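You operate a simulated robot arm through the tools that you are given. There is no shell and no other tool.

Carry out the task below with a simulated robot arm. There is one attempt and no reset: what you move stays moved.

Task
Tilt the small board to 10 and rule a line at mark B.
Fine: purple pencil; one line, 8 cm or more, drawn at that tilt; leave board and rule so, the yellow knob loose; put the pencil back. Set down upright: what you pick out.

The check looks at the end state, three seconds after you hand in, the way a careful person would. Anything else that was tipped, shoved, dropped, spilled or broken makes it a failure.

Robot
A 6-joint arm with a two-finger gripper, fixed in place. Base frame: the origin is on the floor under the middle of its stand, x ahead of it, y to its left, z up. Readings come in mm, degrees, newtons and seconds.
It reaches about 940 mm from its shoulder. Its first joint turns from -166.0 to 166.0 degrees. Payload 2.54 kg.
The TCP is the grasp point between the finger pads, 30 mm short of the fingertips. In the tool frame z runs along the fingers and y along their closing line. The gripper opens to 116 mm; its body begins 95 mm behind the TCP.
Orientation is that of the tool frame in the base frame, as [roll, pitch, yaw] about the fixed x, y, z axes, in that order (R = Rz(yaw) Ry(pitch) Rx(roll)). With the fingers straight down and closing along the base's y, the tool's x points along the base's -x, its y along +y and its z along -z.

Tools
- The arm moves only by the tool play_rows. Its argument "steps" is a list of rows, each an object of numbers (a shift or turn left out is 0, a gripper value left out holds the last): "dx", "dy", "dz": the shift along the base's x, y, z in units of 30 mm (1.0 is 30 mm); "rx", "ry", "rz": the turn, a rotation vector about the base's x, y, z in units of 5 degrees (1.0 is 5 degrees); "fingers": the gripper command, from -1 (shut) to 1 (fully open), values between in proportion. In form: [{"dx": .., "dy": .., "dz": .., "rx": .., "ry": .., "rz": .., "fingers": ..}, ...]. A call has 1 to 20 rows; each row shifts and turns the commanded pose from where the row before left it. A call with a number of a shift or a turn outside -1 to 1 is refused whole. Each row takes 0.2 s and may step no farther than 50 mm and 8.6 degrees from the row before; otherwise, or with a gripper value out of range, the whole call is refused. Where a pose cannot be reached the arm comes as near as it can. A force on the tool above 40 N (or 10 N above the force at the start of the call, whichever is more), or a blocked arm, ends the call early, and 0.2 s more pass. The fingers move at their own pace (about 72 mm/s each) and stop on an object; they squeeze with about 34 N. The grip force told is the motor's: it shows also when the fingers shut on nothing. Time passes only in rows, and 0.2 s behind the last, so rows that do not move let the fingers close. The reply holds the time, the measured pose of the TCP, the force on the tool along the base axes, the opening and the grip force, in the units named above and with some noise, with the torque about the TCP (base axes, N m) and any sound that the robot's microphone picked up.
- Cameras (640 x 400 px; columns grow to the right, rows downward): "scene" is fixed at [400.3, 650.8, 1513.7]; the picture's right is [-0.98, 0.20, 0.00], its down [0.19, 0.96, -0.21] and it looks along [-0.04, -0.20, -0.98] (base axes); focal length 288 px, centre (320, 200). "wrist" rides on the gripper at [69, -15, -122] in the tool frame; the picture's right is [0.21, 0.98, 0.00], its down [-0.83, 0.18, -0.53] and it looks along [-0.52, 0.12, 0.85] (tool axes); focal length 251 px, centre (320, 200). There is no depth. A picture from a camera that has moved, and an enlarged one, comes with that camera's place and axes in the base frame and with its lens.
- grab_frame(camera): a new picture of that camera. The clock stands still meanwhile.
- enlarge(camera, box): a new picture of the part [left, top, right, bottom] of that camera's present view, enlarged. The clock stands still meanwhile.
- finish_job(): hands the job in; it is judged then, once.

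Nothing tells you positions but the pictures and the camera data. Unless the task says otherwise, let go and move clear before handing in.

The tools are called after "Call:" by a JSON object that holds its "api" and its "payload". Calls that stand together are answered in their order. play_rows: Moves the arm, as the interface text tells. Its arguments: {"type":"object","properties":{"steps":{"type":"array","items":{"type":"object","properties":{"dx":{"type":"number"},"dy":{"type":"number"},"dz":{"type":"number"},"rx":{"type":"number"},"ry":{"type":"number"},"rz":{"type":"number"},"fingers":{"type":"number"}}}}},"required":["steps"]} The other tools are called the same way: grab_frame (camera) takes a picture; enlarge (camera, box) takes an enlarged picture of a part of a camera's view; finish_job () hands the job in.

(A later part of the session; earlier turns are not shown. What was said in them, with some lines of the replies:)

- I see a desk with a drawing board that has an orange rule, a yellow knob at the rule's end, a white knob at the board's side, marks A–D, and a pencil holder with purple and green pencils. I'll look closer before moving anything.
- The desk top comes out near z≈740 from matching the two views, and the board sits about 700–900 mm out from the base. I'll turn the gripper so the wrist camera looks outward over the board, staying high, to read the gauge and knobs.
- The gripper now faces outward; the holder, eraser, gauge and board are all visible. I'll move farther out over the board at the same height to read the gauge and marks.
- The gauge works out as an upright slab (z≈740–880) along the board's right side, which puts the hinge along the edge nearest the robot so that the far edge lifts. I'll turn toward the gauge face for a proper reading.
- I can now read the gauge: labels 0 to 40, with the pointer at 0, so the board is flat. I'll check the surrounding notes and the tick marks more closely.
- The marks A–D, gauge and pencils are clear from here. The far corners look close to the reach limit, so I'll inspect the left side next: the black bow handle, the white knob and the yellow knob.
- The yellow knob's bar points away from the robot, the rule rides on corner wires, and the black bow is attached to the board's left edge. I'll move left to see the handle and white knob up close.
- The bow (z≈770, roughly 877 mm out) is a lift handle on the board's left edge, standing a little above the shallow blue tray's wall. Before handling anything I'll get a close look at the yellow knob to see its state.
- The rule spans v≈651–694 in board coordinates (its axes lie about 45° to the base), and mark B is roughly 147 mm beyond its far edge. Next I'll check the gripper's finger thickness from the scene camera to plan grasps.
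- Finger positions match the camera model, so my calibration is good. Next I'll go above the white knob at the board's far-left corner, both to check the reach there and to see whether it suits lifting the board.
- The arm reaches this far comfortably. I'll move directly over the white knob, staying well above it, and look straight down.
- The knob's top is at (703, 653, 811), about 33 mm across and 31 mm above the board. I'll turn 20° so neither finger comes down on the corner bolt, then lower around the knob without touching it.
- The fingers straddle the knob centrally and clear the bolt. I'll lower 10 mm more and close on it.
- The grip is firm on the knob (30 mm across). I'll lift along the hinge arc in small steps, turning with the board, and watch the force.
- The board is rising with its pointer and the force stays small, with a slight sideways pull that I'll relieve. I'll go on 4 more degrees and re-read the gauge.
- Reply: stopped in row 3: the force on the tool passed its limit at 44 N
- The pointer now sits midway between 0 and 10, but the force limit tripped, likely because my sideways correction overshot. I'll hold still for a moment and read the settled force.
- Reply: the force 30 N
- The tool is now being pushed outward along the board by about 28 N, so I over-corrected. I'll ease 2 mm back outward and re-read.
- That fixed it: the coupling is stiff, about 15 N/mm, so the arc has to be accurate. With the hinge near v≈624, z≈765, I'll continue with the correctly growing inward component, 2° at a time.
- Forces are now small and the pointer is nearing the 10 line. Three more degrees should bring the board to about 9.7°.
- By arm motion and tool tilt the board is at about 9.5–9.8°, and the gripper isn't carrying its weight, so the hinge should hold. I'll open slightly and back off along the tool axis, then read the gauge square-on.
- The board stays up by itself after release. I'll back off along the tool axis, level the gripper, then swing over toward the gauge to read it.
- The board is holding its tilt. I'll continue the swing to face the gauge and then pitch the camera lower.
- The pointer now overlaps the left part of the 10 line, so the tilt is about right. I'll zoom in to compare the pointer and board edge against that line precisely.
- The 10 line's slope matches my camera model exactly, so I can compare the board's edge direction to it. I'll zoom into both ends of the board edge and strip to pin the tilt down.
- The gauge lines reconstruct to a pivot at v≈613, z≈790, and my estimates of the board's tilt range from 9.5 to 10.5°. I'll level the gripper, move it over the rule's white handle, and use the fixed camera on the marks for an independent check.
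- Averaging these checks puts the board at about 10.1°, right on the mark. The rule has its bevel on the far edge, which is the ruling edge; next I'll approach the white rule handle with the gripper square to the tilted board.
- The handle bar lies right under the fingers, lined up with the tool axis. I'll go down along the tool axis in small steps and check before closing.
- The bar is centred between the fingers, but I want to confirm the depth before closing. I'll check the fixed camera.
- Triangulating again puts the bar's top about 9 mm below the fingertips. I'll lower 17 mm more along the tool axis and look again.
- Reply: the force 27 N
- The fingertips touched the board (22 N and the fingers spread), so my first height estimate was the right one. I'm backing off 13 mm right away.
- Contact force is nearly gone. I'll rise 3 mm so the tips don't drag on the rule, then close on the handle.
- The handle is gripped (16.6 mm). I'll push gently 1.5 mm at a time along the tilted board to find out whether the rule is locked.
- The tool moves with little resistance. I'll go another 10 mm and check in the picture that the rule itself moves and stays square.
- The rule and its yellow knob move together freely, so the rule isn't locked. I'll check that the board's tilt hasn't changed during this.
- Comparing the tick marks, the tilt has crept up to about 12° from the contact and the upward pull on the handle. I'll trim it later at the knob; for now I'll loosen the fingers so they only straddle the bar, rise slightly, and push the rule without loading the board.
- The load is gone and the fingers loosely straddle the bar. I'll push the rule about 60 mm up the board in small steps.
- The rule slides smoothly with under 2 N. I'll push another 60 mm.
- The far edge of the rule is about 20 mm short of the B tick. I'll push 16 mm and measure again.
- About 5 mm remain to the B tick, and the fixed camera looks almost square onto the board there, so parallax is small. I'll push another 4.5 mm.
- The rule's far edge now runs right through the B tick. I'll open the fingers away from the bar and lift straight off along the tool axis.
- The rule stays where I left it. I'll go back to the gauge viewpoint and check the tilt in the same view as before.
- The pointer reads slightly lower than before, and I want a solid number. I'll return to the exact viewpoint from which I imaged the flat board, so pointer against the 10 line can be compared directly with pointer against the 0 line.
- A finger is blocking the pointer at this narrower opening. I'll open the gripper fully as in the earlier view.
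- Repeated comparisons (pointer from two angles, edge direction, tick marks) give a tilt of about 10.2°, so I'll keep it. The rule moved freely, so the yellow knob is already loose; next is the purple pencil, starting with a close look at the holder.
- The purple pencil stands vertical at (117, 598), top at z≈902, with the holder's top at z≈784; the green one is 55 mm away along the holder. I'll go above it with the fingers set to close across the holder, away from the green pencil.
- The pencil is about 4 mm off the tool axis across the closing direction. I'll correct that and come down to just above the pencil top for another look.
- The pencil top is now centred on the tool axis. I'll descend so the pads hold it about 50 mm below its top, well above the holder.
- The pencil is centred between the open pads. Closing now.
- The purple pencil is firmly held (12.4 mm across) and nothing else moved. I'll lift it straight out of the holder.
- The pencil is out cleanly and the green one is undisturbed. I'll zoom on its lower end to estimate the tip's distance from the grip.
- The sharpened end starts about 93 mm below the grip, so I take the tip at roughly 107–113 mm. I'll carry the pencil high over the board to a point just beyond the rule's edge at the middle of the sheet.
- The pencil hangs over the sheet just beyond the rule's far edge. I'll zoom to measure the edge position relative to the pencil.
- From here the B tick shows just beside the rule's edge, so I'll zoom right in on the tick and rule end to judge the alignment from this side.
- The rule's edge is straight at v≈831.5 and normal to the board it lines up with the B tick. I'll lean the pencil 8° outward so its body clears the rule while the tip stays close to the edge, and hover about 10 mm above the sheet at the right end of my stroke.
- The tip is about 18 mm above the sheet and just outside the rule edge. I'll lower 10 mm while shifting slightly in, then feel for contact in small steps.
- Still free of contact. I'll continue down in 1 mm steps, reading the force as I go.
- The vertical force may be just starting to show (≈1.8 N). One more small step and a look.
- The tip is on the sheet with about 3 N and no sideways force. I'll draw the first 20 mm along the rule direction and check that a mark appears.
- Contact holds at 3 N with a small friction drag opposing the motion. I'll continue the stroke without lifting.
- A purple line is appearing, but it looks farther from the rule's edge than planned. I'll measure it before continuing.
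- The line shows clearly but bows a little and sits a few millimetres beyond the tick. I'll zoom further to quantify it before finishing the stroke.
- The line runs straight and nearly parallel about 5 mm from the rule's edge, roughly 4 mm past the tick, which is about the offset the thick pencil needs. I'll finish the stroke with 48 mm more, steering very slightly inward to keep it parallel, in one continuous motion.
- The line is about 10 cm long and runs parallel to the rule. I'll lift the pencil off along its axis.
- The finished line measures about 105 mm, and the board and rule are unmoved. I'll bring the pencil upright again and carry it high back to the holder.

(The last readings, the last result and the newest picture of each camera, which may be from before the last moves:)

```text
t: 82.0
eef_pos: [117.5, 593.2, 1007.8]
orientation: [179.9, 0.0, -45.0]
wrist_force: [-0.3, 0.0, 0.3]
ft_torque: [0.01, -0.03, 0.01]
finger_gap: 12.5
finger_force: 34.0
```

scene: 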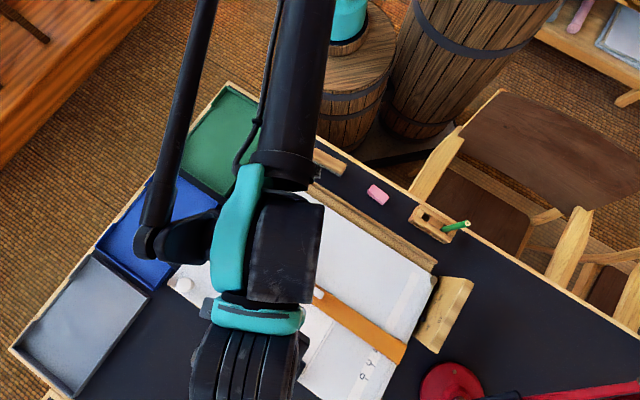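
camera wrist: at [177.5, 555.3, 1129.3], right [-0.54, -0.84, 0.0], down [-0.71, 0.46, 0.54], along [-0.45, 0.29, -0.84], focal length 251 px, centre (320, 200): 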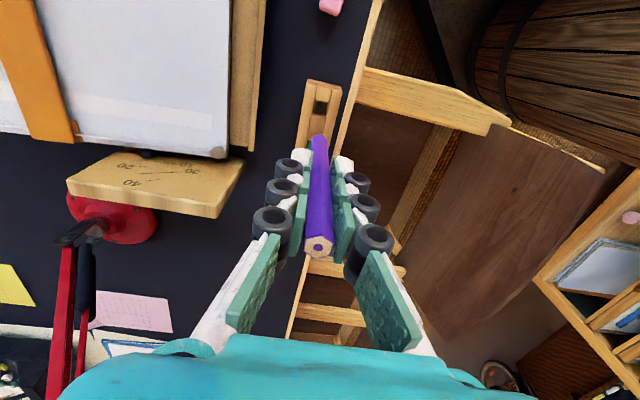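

I'm over the holder. I'll zoom to compare the empty hole with the pencil's axis before lowering.

Call:
{"api": "play_rows", "payload": {"steps": [{"dx": -0.113, "dy": 0.017}, {}]}}

Call:
{"api": "enlarge", "payload": {"camera": "wrist", "box": [280, 60, 370, 160]}}

Call:
{"api": "enlarge", "payload": {"camera": "scene", "box": [400, 180, 480, 250]}}

```text
t: 82.5
eef_pos: [112.5, 592.9, 1009.0]
orientation: [179.8, 0.0, -45.0]
wrist_force: [0.2, -0.2, 0.0]
ft_torque: [0.02, 0.0, -0.02]
finger_gap: 12.5
finger_force: 34.1
```

```text
4.00 times, centred on (325, 110) of wrist
camera zoom: at [174.0, 556.0, 1129.0], right [-0.54, -0.84, 0.0], down [-0.71, 0.46, 0.54], along [-0.45, 0.29, -0.84], focal length 1006 px, centre (300, 560)
```

zoom: 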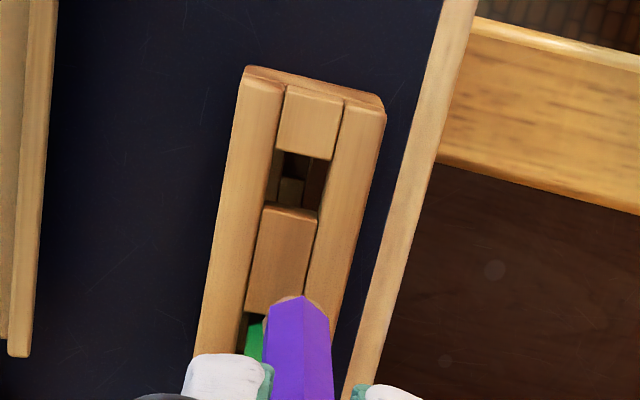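

```text
5.71 times, centred on (440, 215) of scene
camera zoom: at [400.3, 650.8, 1513.7], right [-0.98, 0.2, 0.0], down [0.19, 0.96, -0.21], along [-0.04, -0.2, -0.98], focal length 1647 px, centre (-366, 114)
```

zoom: 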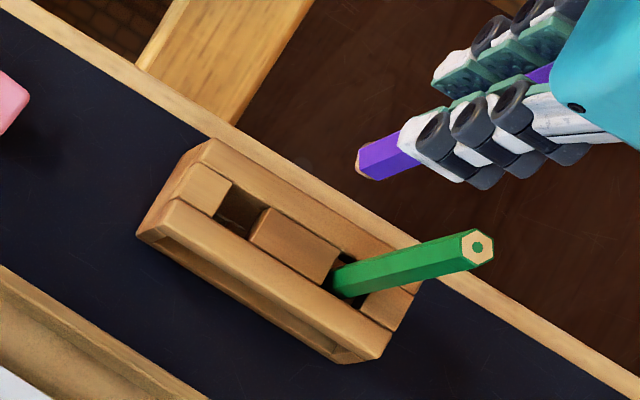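

The empty hole lies right under the pencil within about 1 mm. I'll lower to just above the holder and check once more.

Call:
{"api": "play_rows", "payload": {"steps": [{"dz": -0.75}, {"dz": -0.75}, {"dz": -0.75}, {"dz": -0.75}, {}]}}

Call:
{"api": "enlarge", "payload": {"camera": "wrist", "box": [280, 60, 370, 160]}}

Call:
{"api": "enlarge", "payload": {"camera": "scene", "box": [400, 180, 480, 250]}}

```text
t: 83.8
eef_pos: [112.0, 592.6, 916.5]
orientation: [179.9, 0.0, -45.0]
wrist_force: [0.3, 0.2, 0.6]
ft_torque: [0.01, -0.01, -0.01]
finger_gap: 12.4
finger_force: 34.5
```

```text
4.00 times, centred on (325, 110) of wrist
camera zoom: at [173.0, 555.2, 1038.3], right [-0.54, -0.84, 0.0], down [-0.71, 0.46, 0.54], along [-0.45, 0.29, -0.84], focal length 1006 px, centre (300, 560)
```

zoom: 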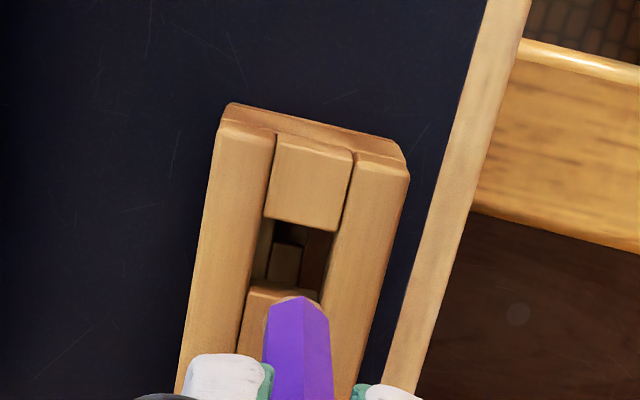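

```text
5.71 times, centred on (440, 215) of scene
camera zoom: at [400.3, 650.8, 1513.7], right [-0.98, 0.2, 0.0], down [0.19, 0.96, -0.21], along [-0.04, -0.2, -0.98], focal length 1647 px, centre (-366, 114)
```

zoom: 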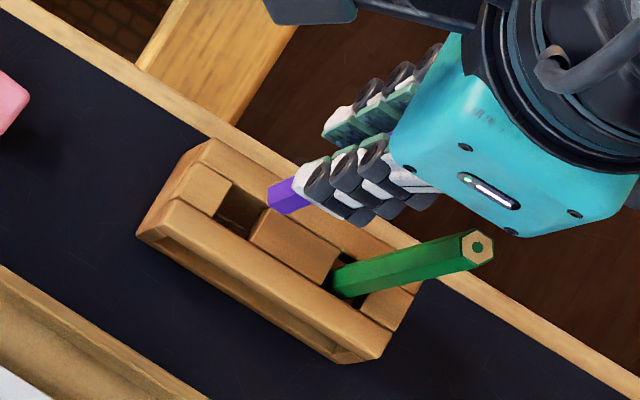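

Still well centred over the hole. I'll lower the pencil in, watching the force.

Call:
{"api": "play_rows", "payload": {"steps": [{"dz": -0.4}, {"dz": -0.4}, {"dz": -0.4}, {}]}}

Call:
{"api": "enlarge", "payload": {"camera": "wrist", "box": [270, 80, 370, 190]}}

```text
t: 84.8
eef_pos: [111.3, 592.2, 881.1]
orientation: [179.9, 0.0, -45.0]
wrist_force: [0.5, -0.3, -0.5]
ft_torque: [0.01, 0.0, -0.01]
finger_gap: 12.5
finger_force: 33.9
```

```text
3.64 times, centred on (320, 135) of wrist
camera zoom: at [172.6, 554.9, 1002.8], right [-0.54, -0.84, 0.0], down [-0.71, 0.46, 0.54], along [-0.45, 0.29, -0.84], focal length 914 px, centre (320, 436)
```

zoom: 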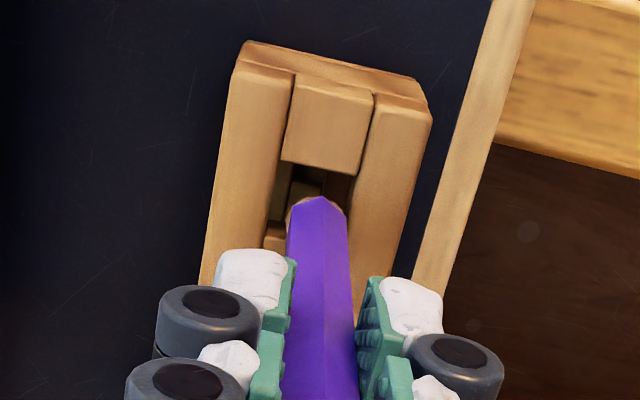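

The point is inside the hole with even margins on both sides and no contact force. I'll lower the remaining 24 mm gently.

Call:
{"api": "play_rows", "payload": {"steps": [{"dz": -0.25}, {"dz": -0.25}, {"dz": -0.2}, {}]}}

Call:
{"api": "enlarge", "payload": {"camera": "wrist", "box": [270, 80, 370, 260]}}

```text
t: 85.8
eef_pos: [111.0, 592.7, 860.2]
orientation: [179.9, 0.0, -45.0]
wrist_force: [6.0, -5.9, 0.5]
ft_torque: [-0.5, -0.52, -0.01]
finger_gap: 12.4
finger_force: 34.4
```

```text
2.22 times, centred on (320, 170) of wrist
camera zoom: at [172.6, 555.5, 981.5], right [-0.54, -0.84, 0.0], down [-0.71, 0.46, 0.53], along [-0.45, 0.29, -0.84], focal length 559 px, centre (320, 267)
```

zoom: 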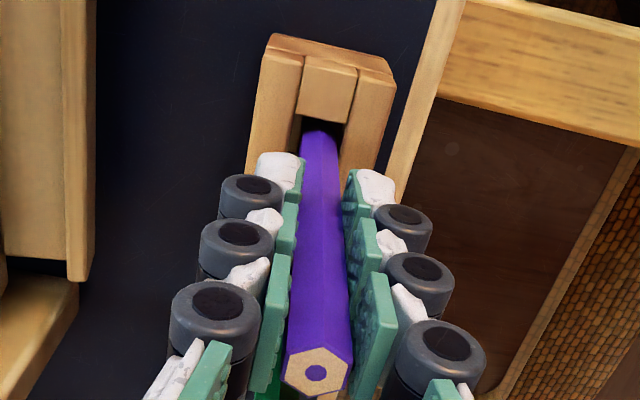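

The hole's wall is pressing the pencil sideways with about 8 N, meaning I'm slightly too far along the holder. I'll ease 2 mm back to relieve it.

Call:
{"api": "play_rows", "payload": {"steps": [{"dx": 0.025, "dy": -0.022}, {"dx": 0.025, "dy": -0.022}, {}]}}

```text
t: 86.5
eef_pos: [112.7, 592.5, 860.1]
orientation: [179.8, 0.1, -44.9]
wrist_force: [-0.1, -0.2, -0.1]
ft_torque: [0.04, 0.02, 0.01]
finger_gap: 12.7
finger_force: 34.5
```

Side force gone. I'll lower the last few millimetres.

Call:
{"api": "play_rows", "payload": {"steps": [{"dz": -0.06}, {"dz": -0.06}, {}]}}

Call:
{"api": "enlarge", "payload": {"camera": "wrist", "box": [270, 80, 370, 260]}}

Call:
{"api": "enlarge", "payload": {"camera": "scene", "box": [400, 180, 480, 250]}}

```text
t: 87.3
eef_pos: [114.9, 591.1, 856.4]
orientation: [179.8, 0.0, -45.0]
wrist_force: [0.3, -0.4, 0.0]
ft_torque: [0.05, -0.02, 0.01]
finger_gap: 12.6
finger_force: 34.3
```

```text
2.22 times, centred on (320, 170) of wrist
camera zoom: at [174.8, 553.9, 977.9], right [-0.54, -0.84, 0.0], down [-0.71, 0.46, 0.54], along [-0.45, 0.29, -0.84], focal length 559 px, centre (320, 267)
```

zoom: 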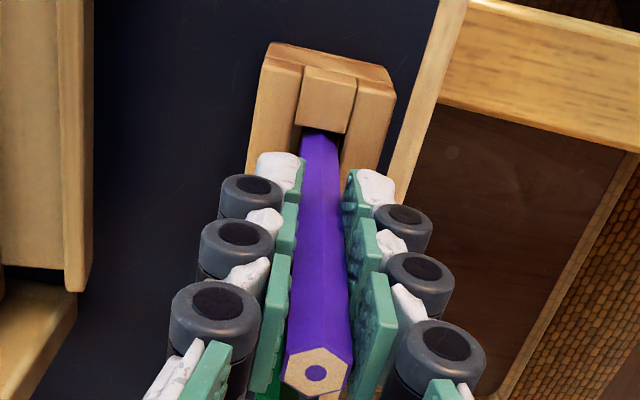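

```text
5.71 times, centred on (440, 215) of scene
camera zoom: at [400.3, 650.8, 1513.7], right [-0.98, 0.2, 0.0], down [0.19, 0.96, -0.21], along [-0.04, -0.2, -0.98], focal length 1647 px, centre (-366, 114)
```

zoom: 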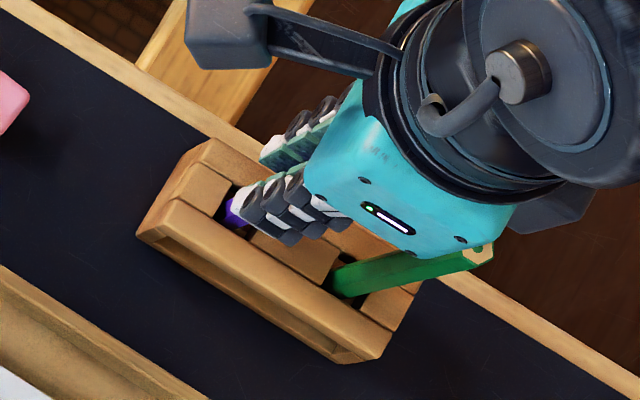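

The pencil is essentially at its original depth with no load. I'll open the fingers gradually so it settles in place.

Call:
{"api": "play_rows", "payload": {"steps": [{"dz": -0.03}, {"fingers": -0.72}, {"fingers": -0.6}, {"fingers": -0.3}, {"fingers": 0.1}, {}]}}

Call:
{"api": "grab_frame", "payload": {"camera": "wrist"}}

Call:
{"api": "enlarge", "payload": {"camera": "wrist", "box": [270, 80, 370, 260]}}

```text
t: 88.8
eef_pos: [113.6, 592.0, 854.8]
orientation: [180.0, 0.1, -45.0]
wrist_force: [0.3, -0.3, 0.2]
ft_torque: [-0.03, 0.01, -0.02]
finger_gap: 63.6
finger_force: 0.0
```

```text
taken
camera wrist: at [174.5, 553.9, 977.1], right [-0.54, -0.84, 0.0], down [-0.71, 0.46, 0.54], along [-0.45, 0.29, -0.84], focal length 251 px, centre (320, 200)
```

wrist: 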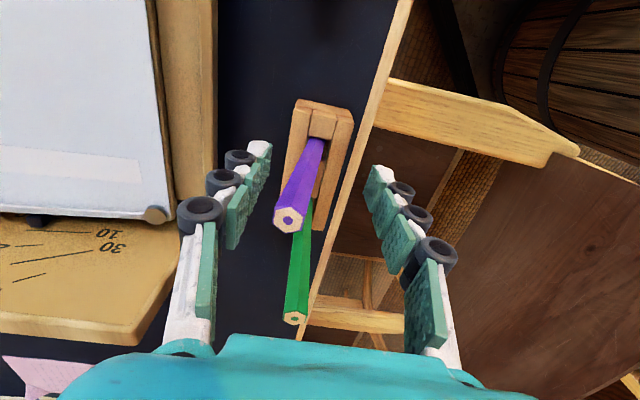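

```text
2.22 times, centred on (320, 170) of wrist
camera zoom: at [174.5, 553.9, 977.1], right [-0.54, -0.84, 0.0], down [-0.71, 0.46, 0.54], along [-0.45, 0.29, -0.84], focal length 559 px, centre (320, 267)
```

zoom: 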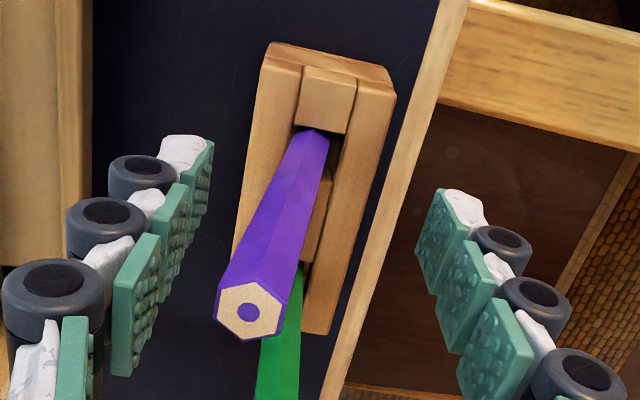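

The pencil is back in its hole but it tipped to a lean when released. I'll raise the open gripper straight up, clear of it, and measure the lean from both cameras.

Call:
{"api": "play_rows", "payload": {"steps": [{"dz": 0.5}, {"dz": 0.7}, {"dz": 0.7}, {"dz": 0.7}, {"dz": 0.7}, {"dz": 0.7}, {"dz": 0.7}, {}]}}

Call:
{"api": "grab_frame", "payload": {"camera": "wrist"}}

Call:
{"api": "enlarge", "payload": {"camera": "wrist", "box": [270, 60, 360, 170]}}

Call:
{"api": "enlarge", "payload": {"camera": "scene", "box": [400, 180, 480, 250]}}

```text
t: 90.5
eef_pos: [115.6, 590.6, 996.6]
orientation: [180.0, 0.0, -45.0]
wrist_force: [-1.0, 0.5, 0.5]
ft_torque: [0.01, -0.02, 0.0]
finger_gap: 63.7
finger_force: 0.0
```

```text
taken
camera wrist: at [175.0, 552.7, 1118.0], right [-0.54, -0.84, 0.0], down [-0.71, 0.46, 0.54], along [-0.45, 0.29, -0.84], focal length 251 px, centre (320, 200)
```

wrist: 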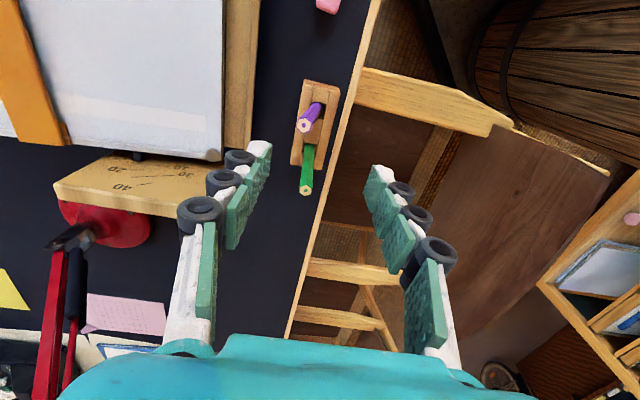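

```text
3.64 times, centred on (315, 115) of wrist
camera zoom: at [175.0, 552.7, 1118.0], right [-0.54, -0.84, 0.0], down [-0.71, 0.46, 0.54], along [-0.45, 0.29, -0.84], focal length 914 px, centre (338, 509)
```

zoom: 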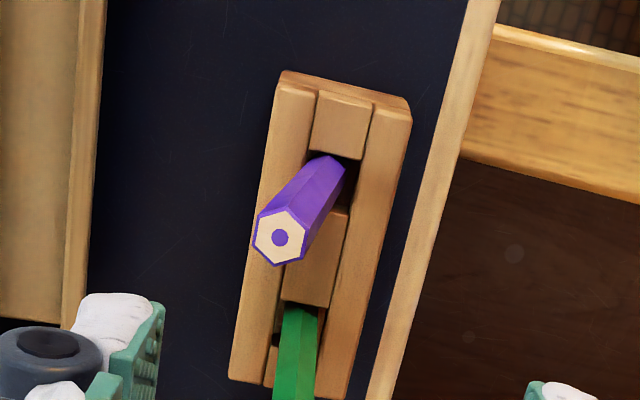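

```text
5.71 times, centred on (440, 215) of scene
camera zoom: at [400.3, 650.8, 1513.7], right [-0.98, 0.2, 0.0], down [0.19, 0.96, -0.21], along [-0.04, -0.2, -0.98], focal length 1647 px, centre (-366, 114)
```

zoom: 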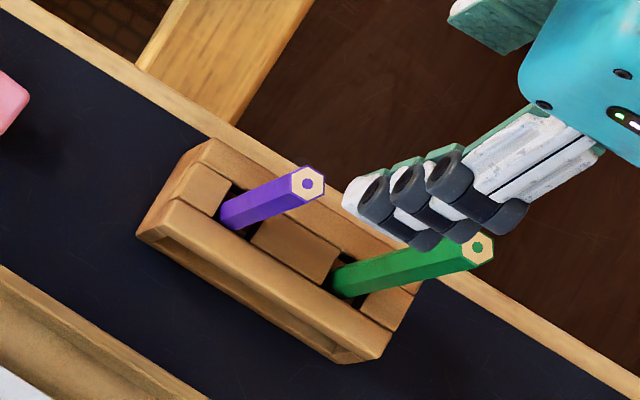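

The pencil is fully seated and leans about 6°, within the slack of its loose hole (the untouched green one leans about 3°). Next I'll re-check the board tilt and rule position with the arm out of the way.

Call:
{"api": "enlarge", "payload": {"camera": "scene", "box": [330, 300, 480, 400]}}

Call:
{"api": "enlarge", "payload": {"camera": "scene", "box": [120, 220, 280, 340]}}

Call:
{"api": "grab_frame", "payload": {"camera": "scene"}}

Call:
{"api": "enlarge", "payload": {"camera": "scene", "box": [230, 220, 410, 360]}}

```text
4.00 times, centred on (405, 350) of scene
camera zoom: at [400.3, 650.8, 1513.7], right [-0.98, 0.2, 0.0], down [0.19, 0.96, -0.21], along [-0.04, -0.2, -0.98], focal length 1153 px, centre (-20, -400)
```

zoom: 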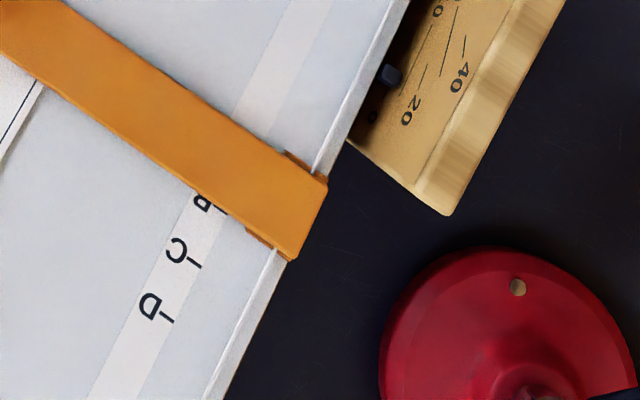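

```text
3.33 times, centred on (200, 280) of scene
camera zoom: at [400.3, 650.8, 1513.7], right [-0.98, 0.2, 0.0], down [0.19, 0.96, -0.21], along [-0.04, -0.2, -0.98], focal length 961 px, centre (720, -67)
```

zoom: 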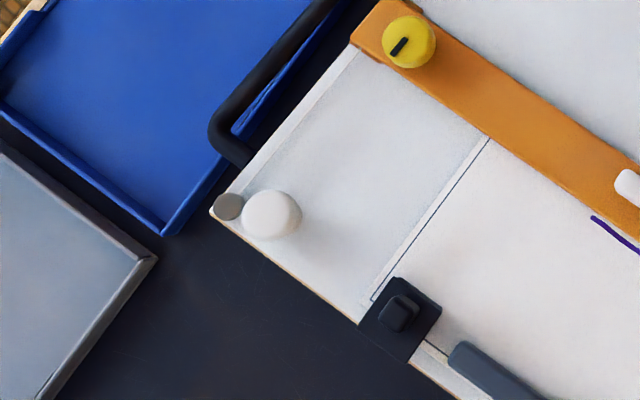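

```text
taken
```

scene: 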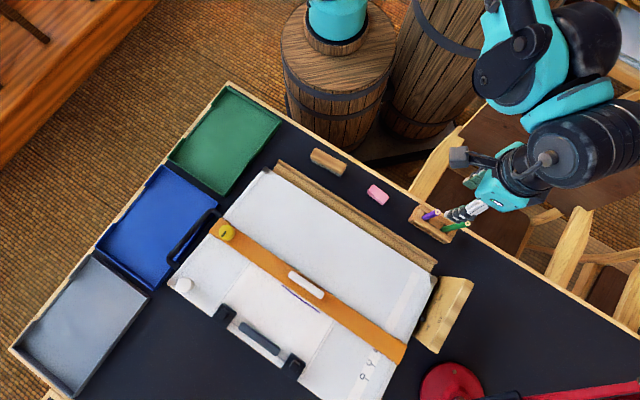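

```text
2.86 times, centred on (320, 290) of scene
camera zoom: at [400.3, 650.8, 1513.7], right [-0.98, 0.2, 0.0], down [0.19, 0.96, -0.21], along [-0.04, -0.2, -0.98], focal length 824 px, centre (320, -57)
```

zoom: 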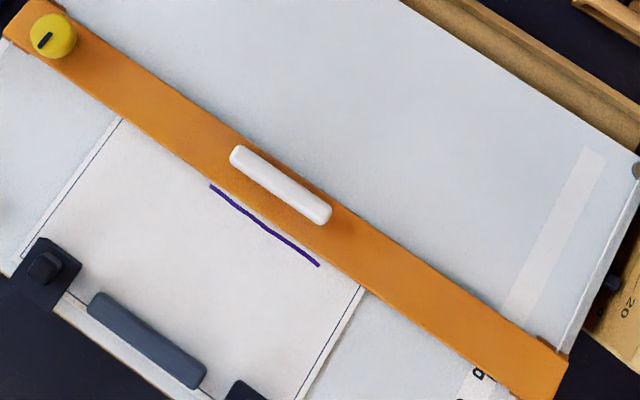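

All tilt measures now agree on about 10.0–10.3°, with the rule on B and one line of about 10 cm. I'll move the arm clear, back toward its starting place, and take a final look.

Call:
{"api": "play_rows", "payload": {"steps": [{"dz": 0.7}, {"dz": 0.7}, {"dz": 0.6}, {"dx": 0.4, "dy": -0.9}, {"dx": 0.4, "dy": -0.9}, {"dx": 0.4, "dy": -0.9}, {"dx": 0.4, "dy": -0.9}, {"dx": 0.4, "dy": -0.9}, {"dx": 0.4, "dy": -0.9}, {"dx": 0.4, "dy": -0.9}, {}]}}

Call:
{"api": "grab_frame", "payload": {"camera": "scene"}}

Call:
{"api": "enlarge", "payload": {"camera": "scene", "box": [400, 180, 480, 250]}}

Call:
{"api": "enlarge", "payload": {"camera": "scene", "box": [160, 160, 450, 400]}}

Call:
{"api": "grab_frame", "payload": {"camera": "wrist"}}

```text
t: 93.0
eef_pos: [199.6, 402.0, 1055.9]
orientation: [179.8, -0.1, -45.0]
wrist_force: [0.1, 0.2, 0.3]
ft_torque: [-0.01, 0.02, 0.0]
finger_gap: 63.6
finger_force: 0.0
```

```text
taken
```

scene: 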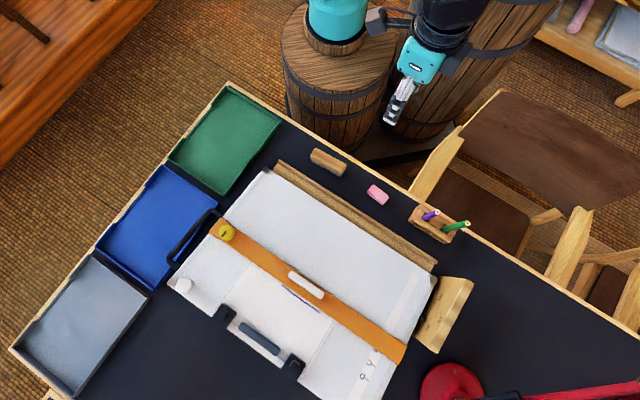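

```text
5.71 times, centred on (440, 215) of scene
camera zoom: at [400.3, 650.8, 1513.7], right [-0.98, 0.2, 0.0], down [0.19, 0.96, -0.21], along [-0.04, -0.2, -0.98], focal length 1647 px, centre (-366, 114)
```

zoom: 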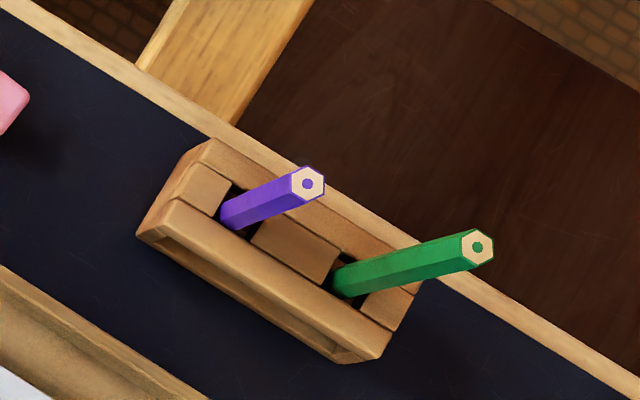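

```text
1.67 times, centred on (305, 280) of scene
camera zoom: at [400.3, 650.8, 1513.7], right [-0.98, 0.2, 0.0], down [0.19, 0.96, -0.21], along [-0.04, -0.2, -0.98], focal length 480 px, centre (345, 67)
```

zoom: 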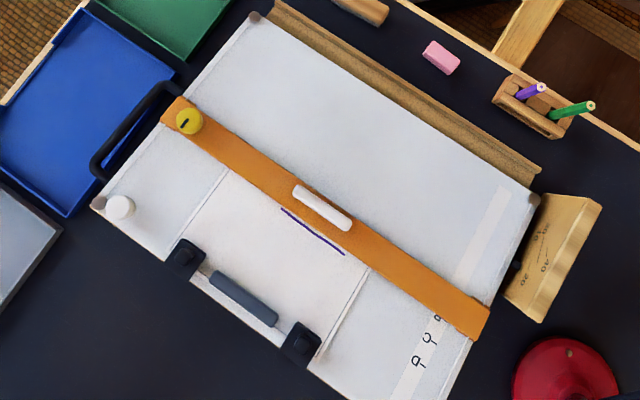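

```text
taken
camera wrist: at [259.9, 364.9, 1177.4], right [-0.54, -0.84, 0.0], down [-0.71, 0.46, 0.54], along [-0.45, 0.29, -0.84], focal length 251 px, centre (320, 200)
```

wrist: 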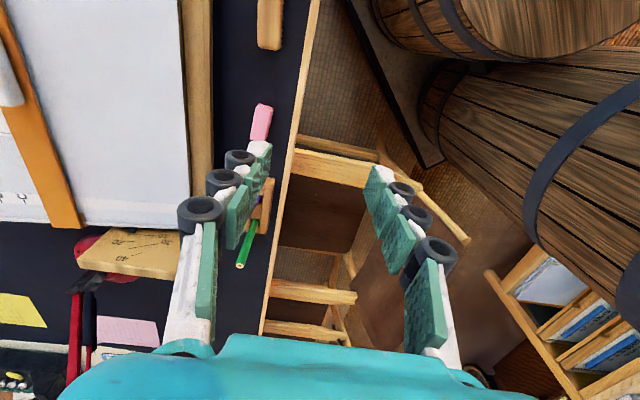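

The board stands at about 10°, the rule's edge is on B, and there is one purple line of about 10 cm along it. The yellow knob was never tightened, the purple pencil is back in its hole, and nothing else has moved. The arm is clear with the gripper open, so I'm handing in.

Call:
{"api": "finish_job", "payload": {}}

```text
The job is handed in.
```

I tilted the small board to about 10° and drew one purple line, about 10 cm long, along the rule with its edge at mark B. I haven't seen the result of the check.

- **Tilt:** my readings fell between about 9.7° and 10.7°, most of them near 10°. The board holds that angle by itself.
- **Line position:** the line sits roughly 3–5 mm beyond the B tick, because the thick pencil could not get closer to the rule's edge. It is also slightly wavy. If B has to be hit within 2–3 mm, this line misses.
- **Rule and yellow knob:** the rule's edge is within about 1 mm of B. The rule slid freely, so I took the yellow knob to be loose already and did not touch it.
- **Pencil:** the purple pencil is back in its own hole, point down. It leans about 6–7° because the hole is loose. The green one next to it leans about 3° and was not touched.
- **Contact on the way:** while I was reaching for the rule's handle, the fingertips pressed on the board with about 22 N. That pushed the tilt up to around 12° for a while. It was back near 10° before I drew, and I left it there.

Nothing else on the desk appeared to have moved in the final pictures. The arm is clear with the gripper open.
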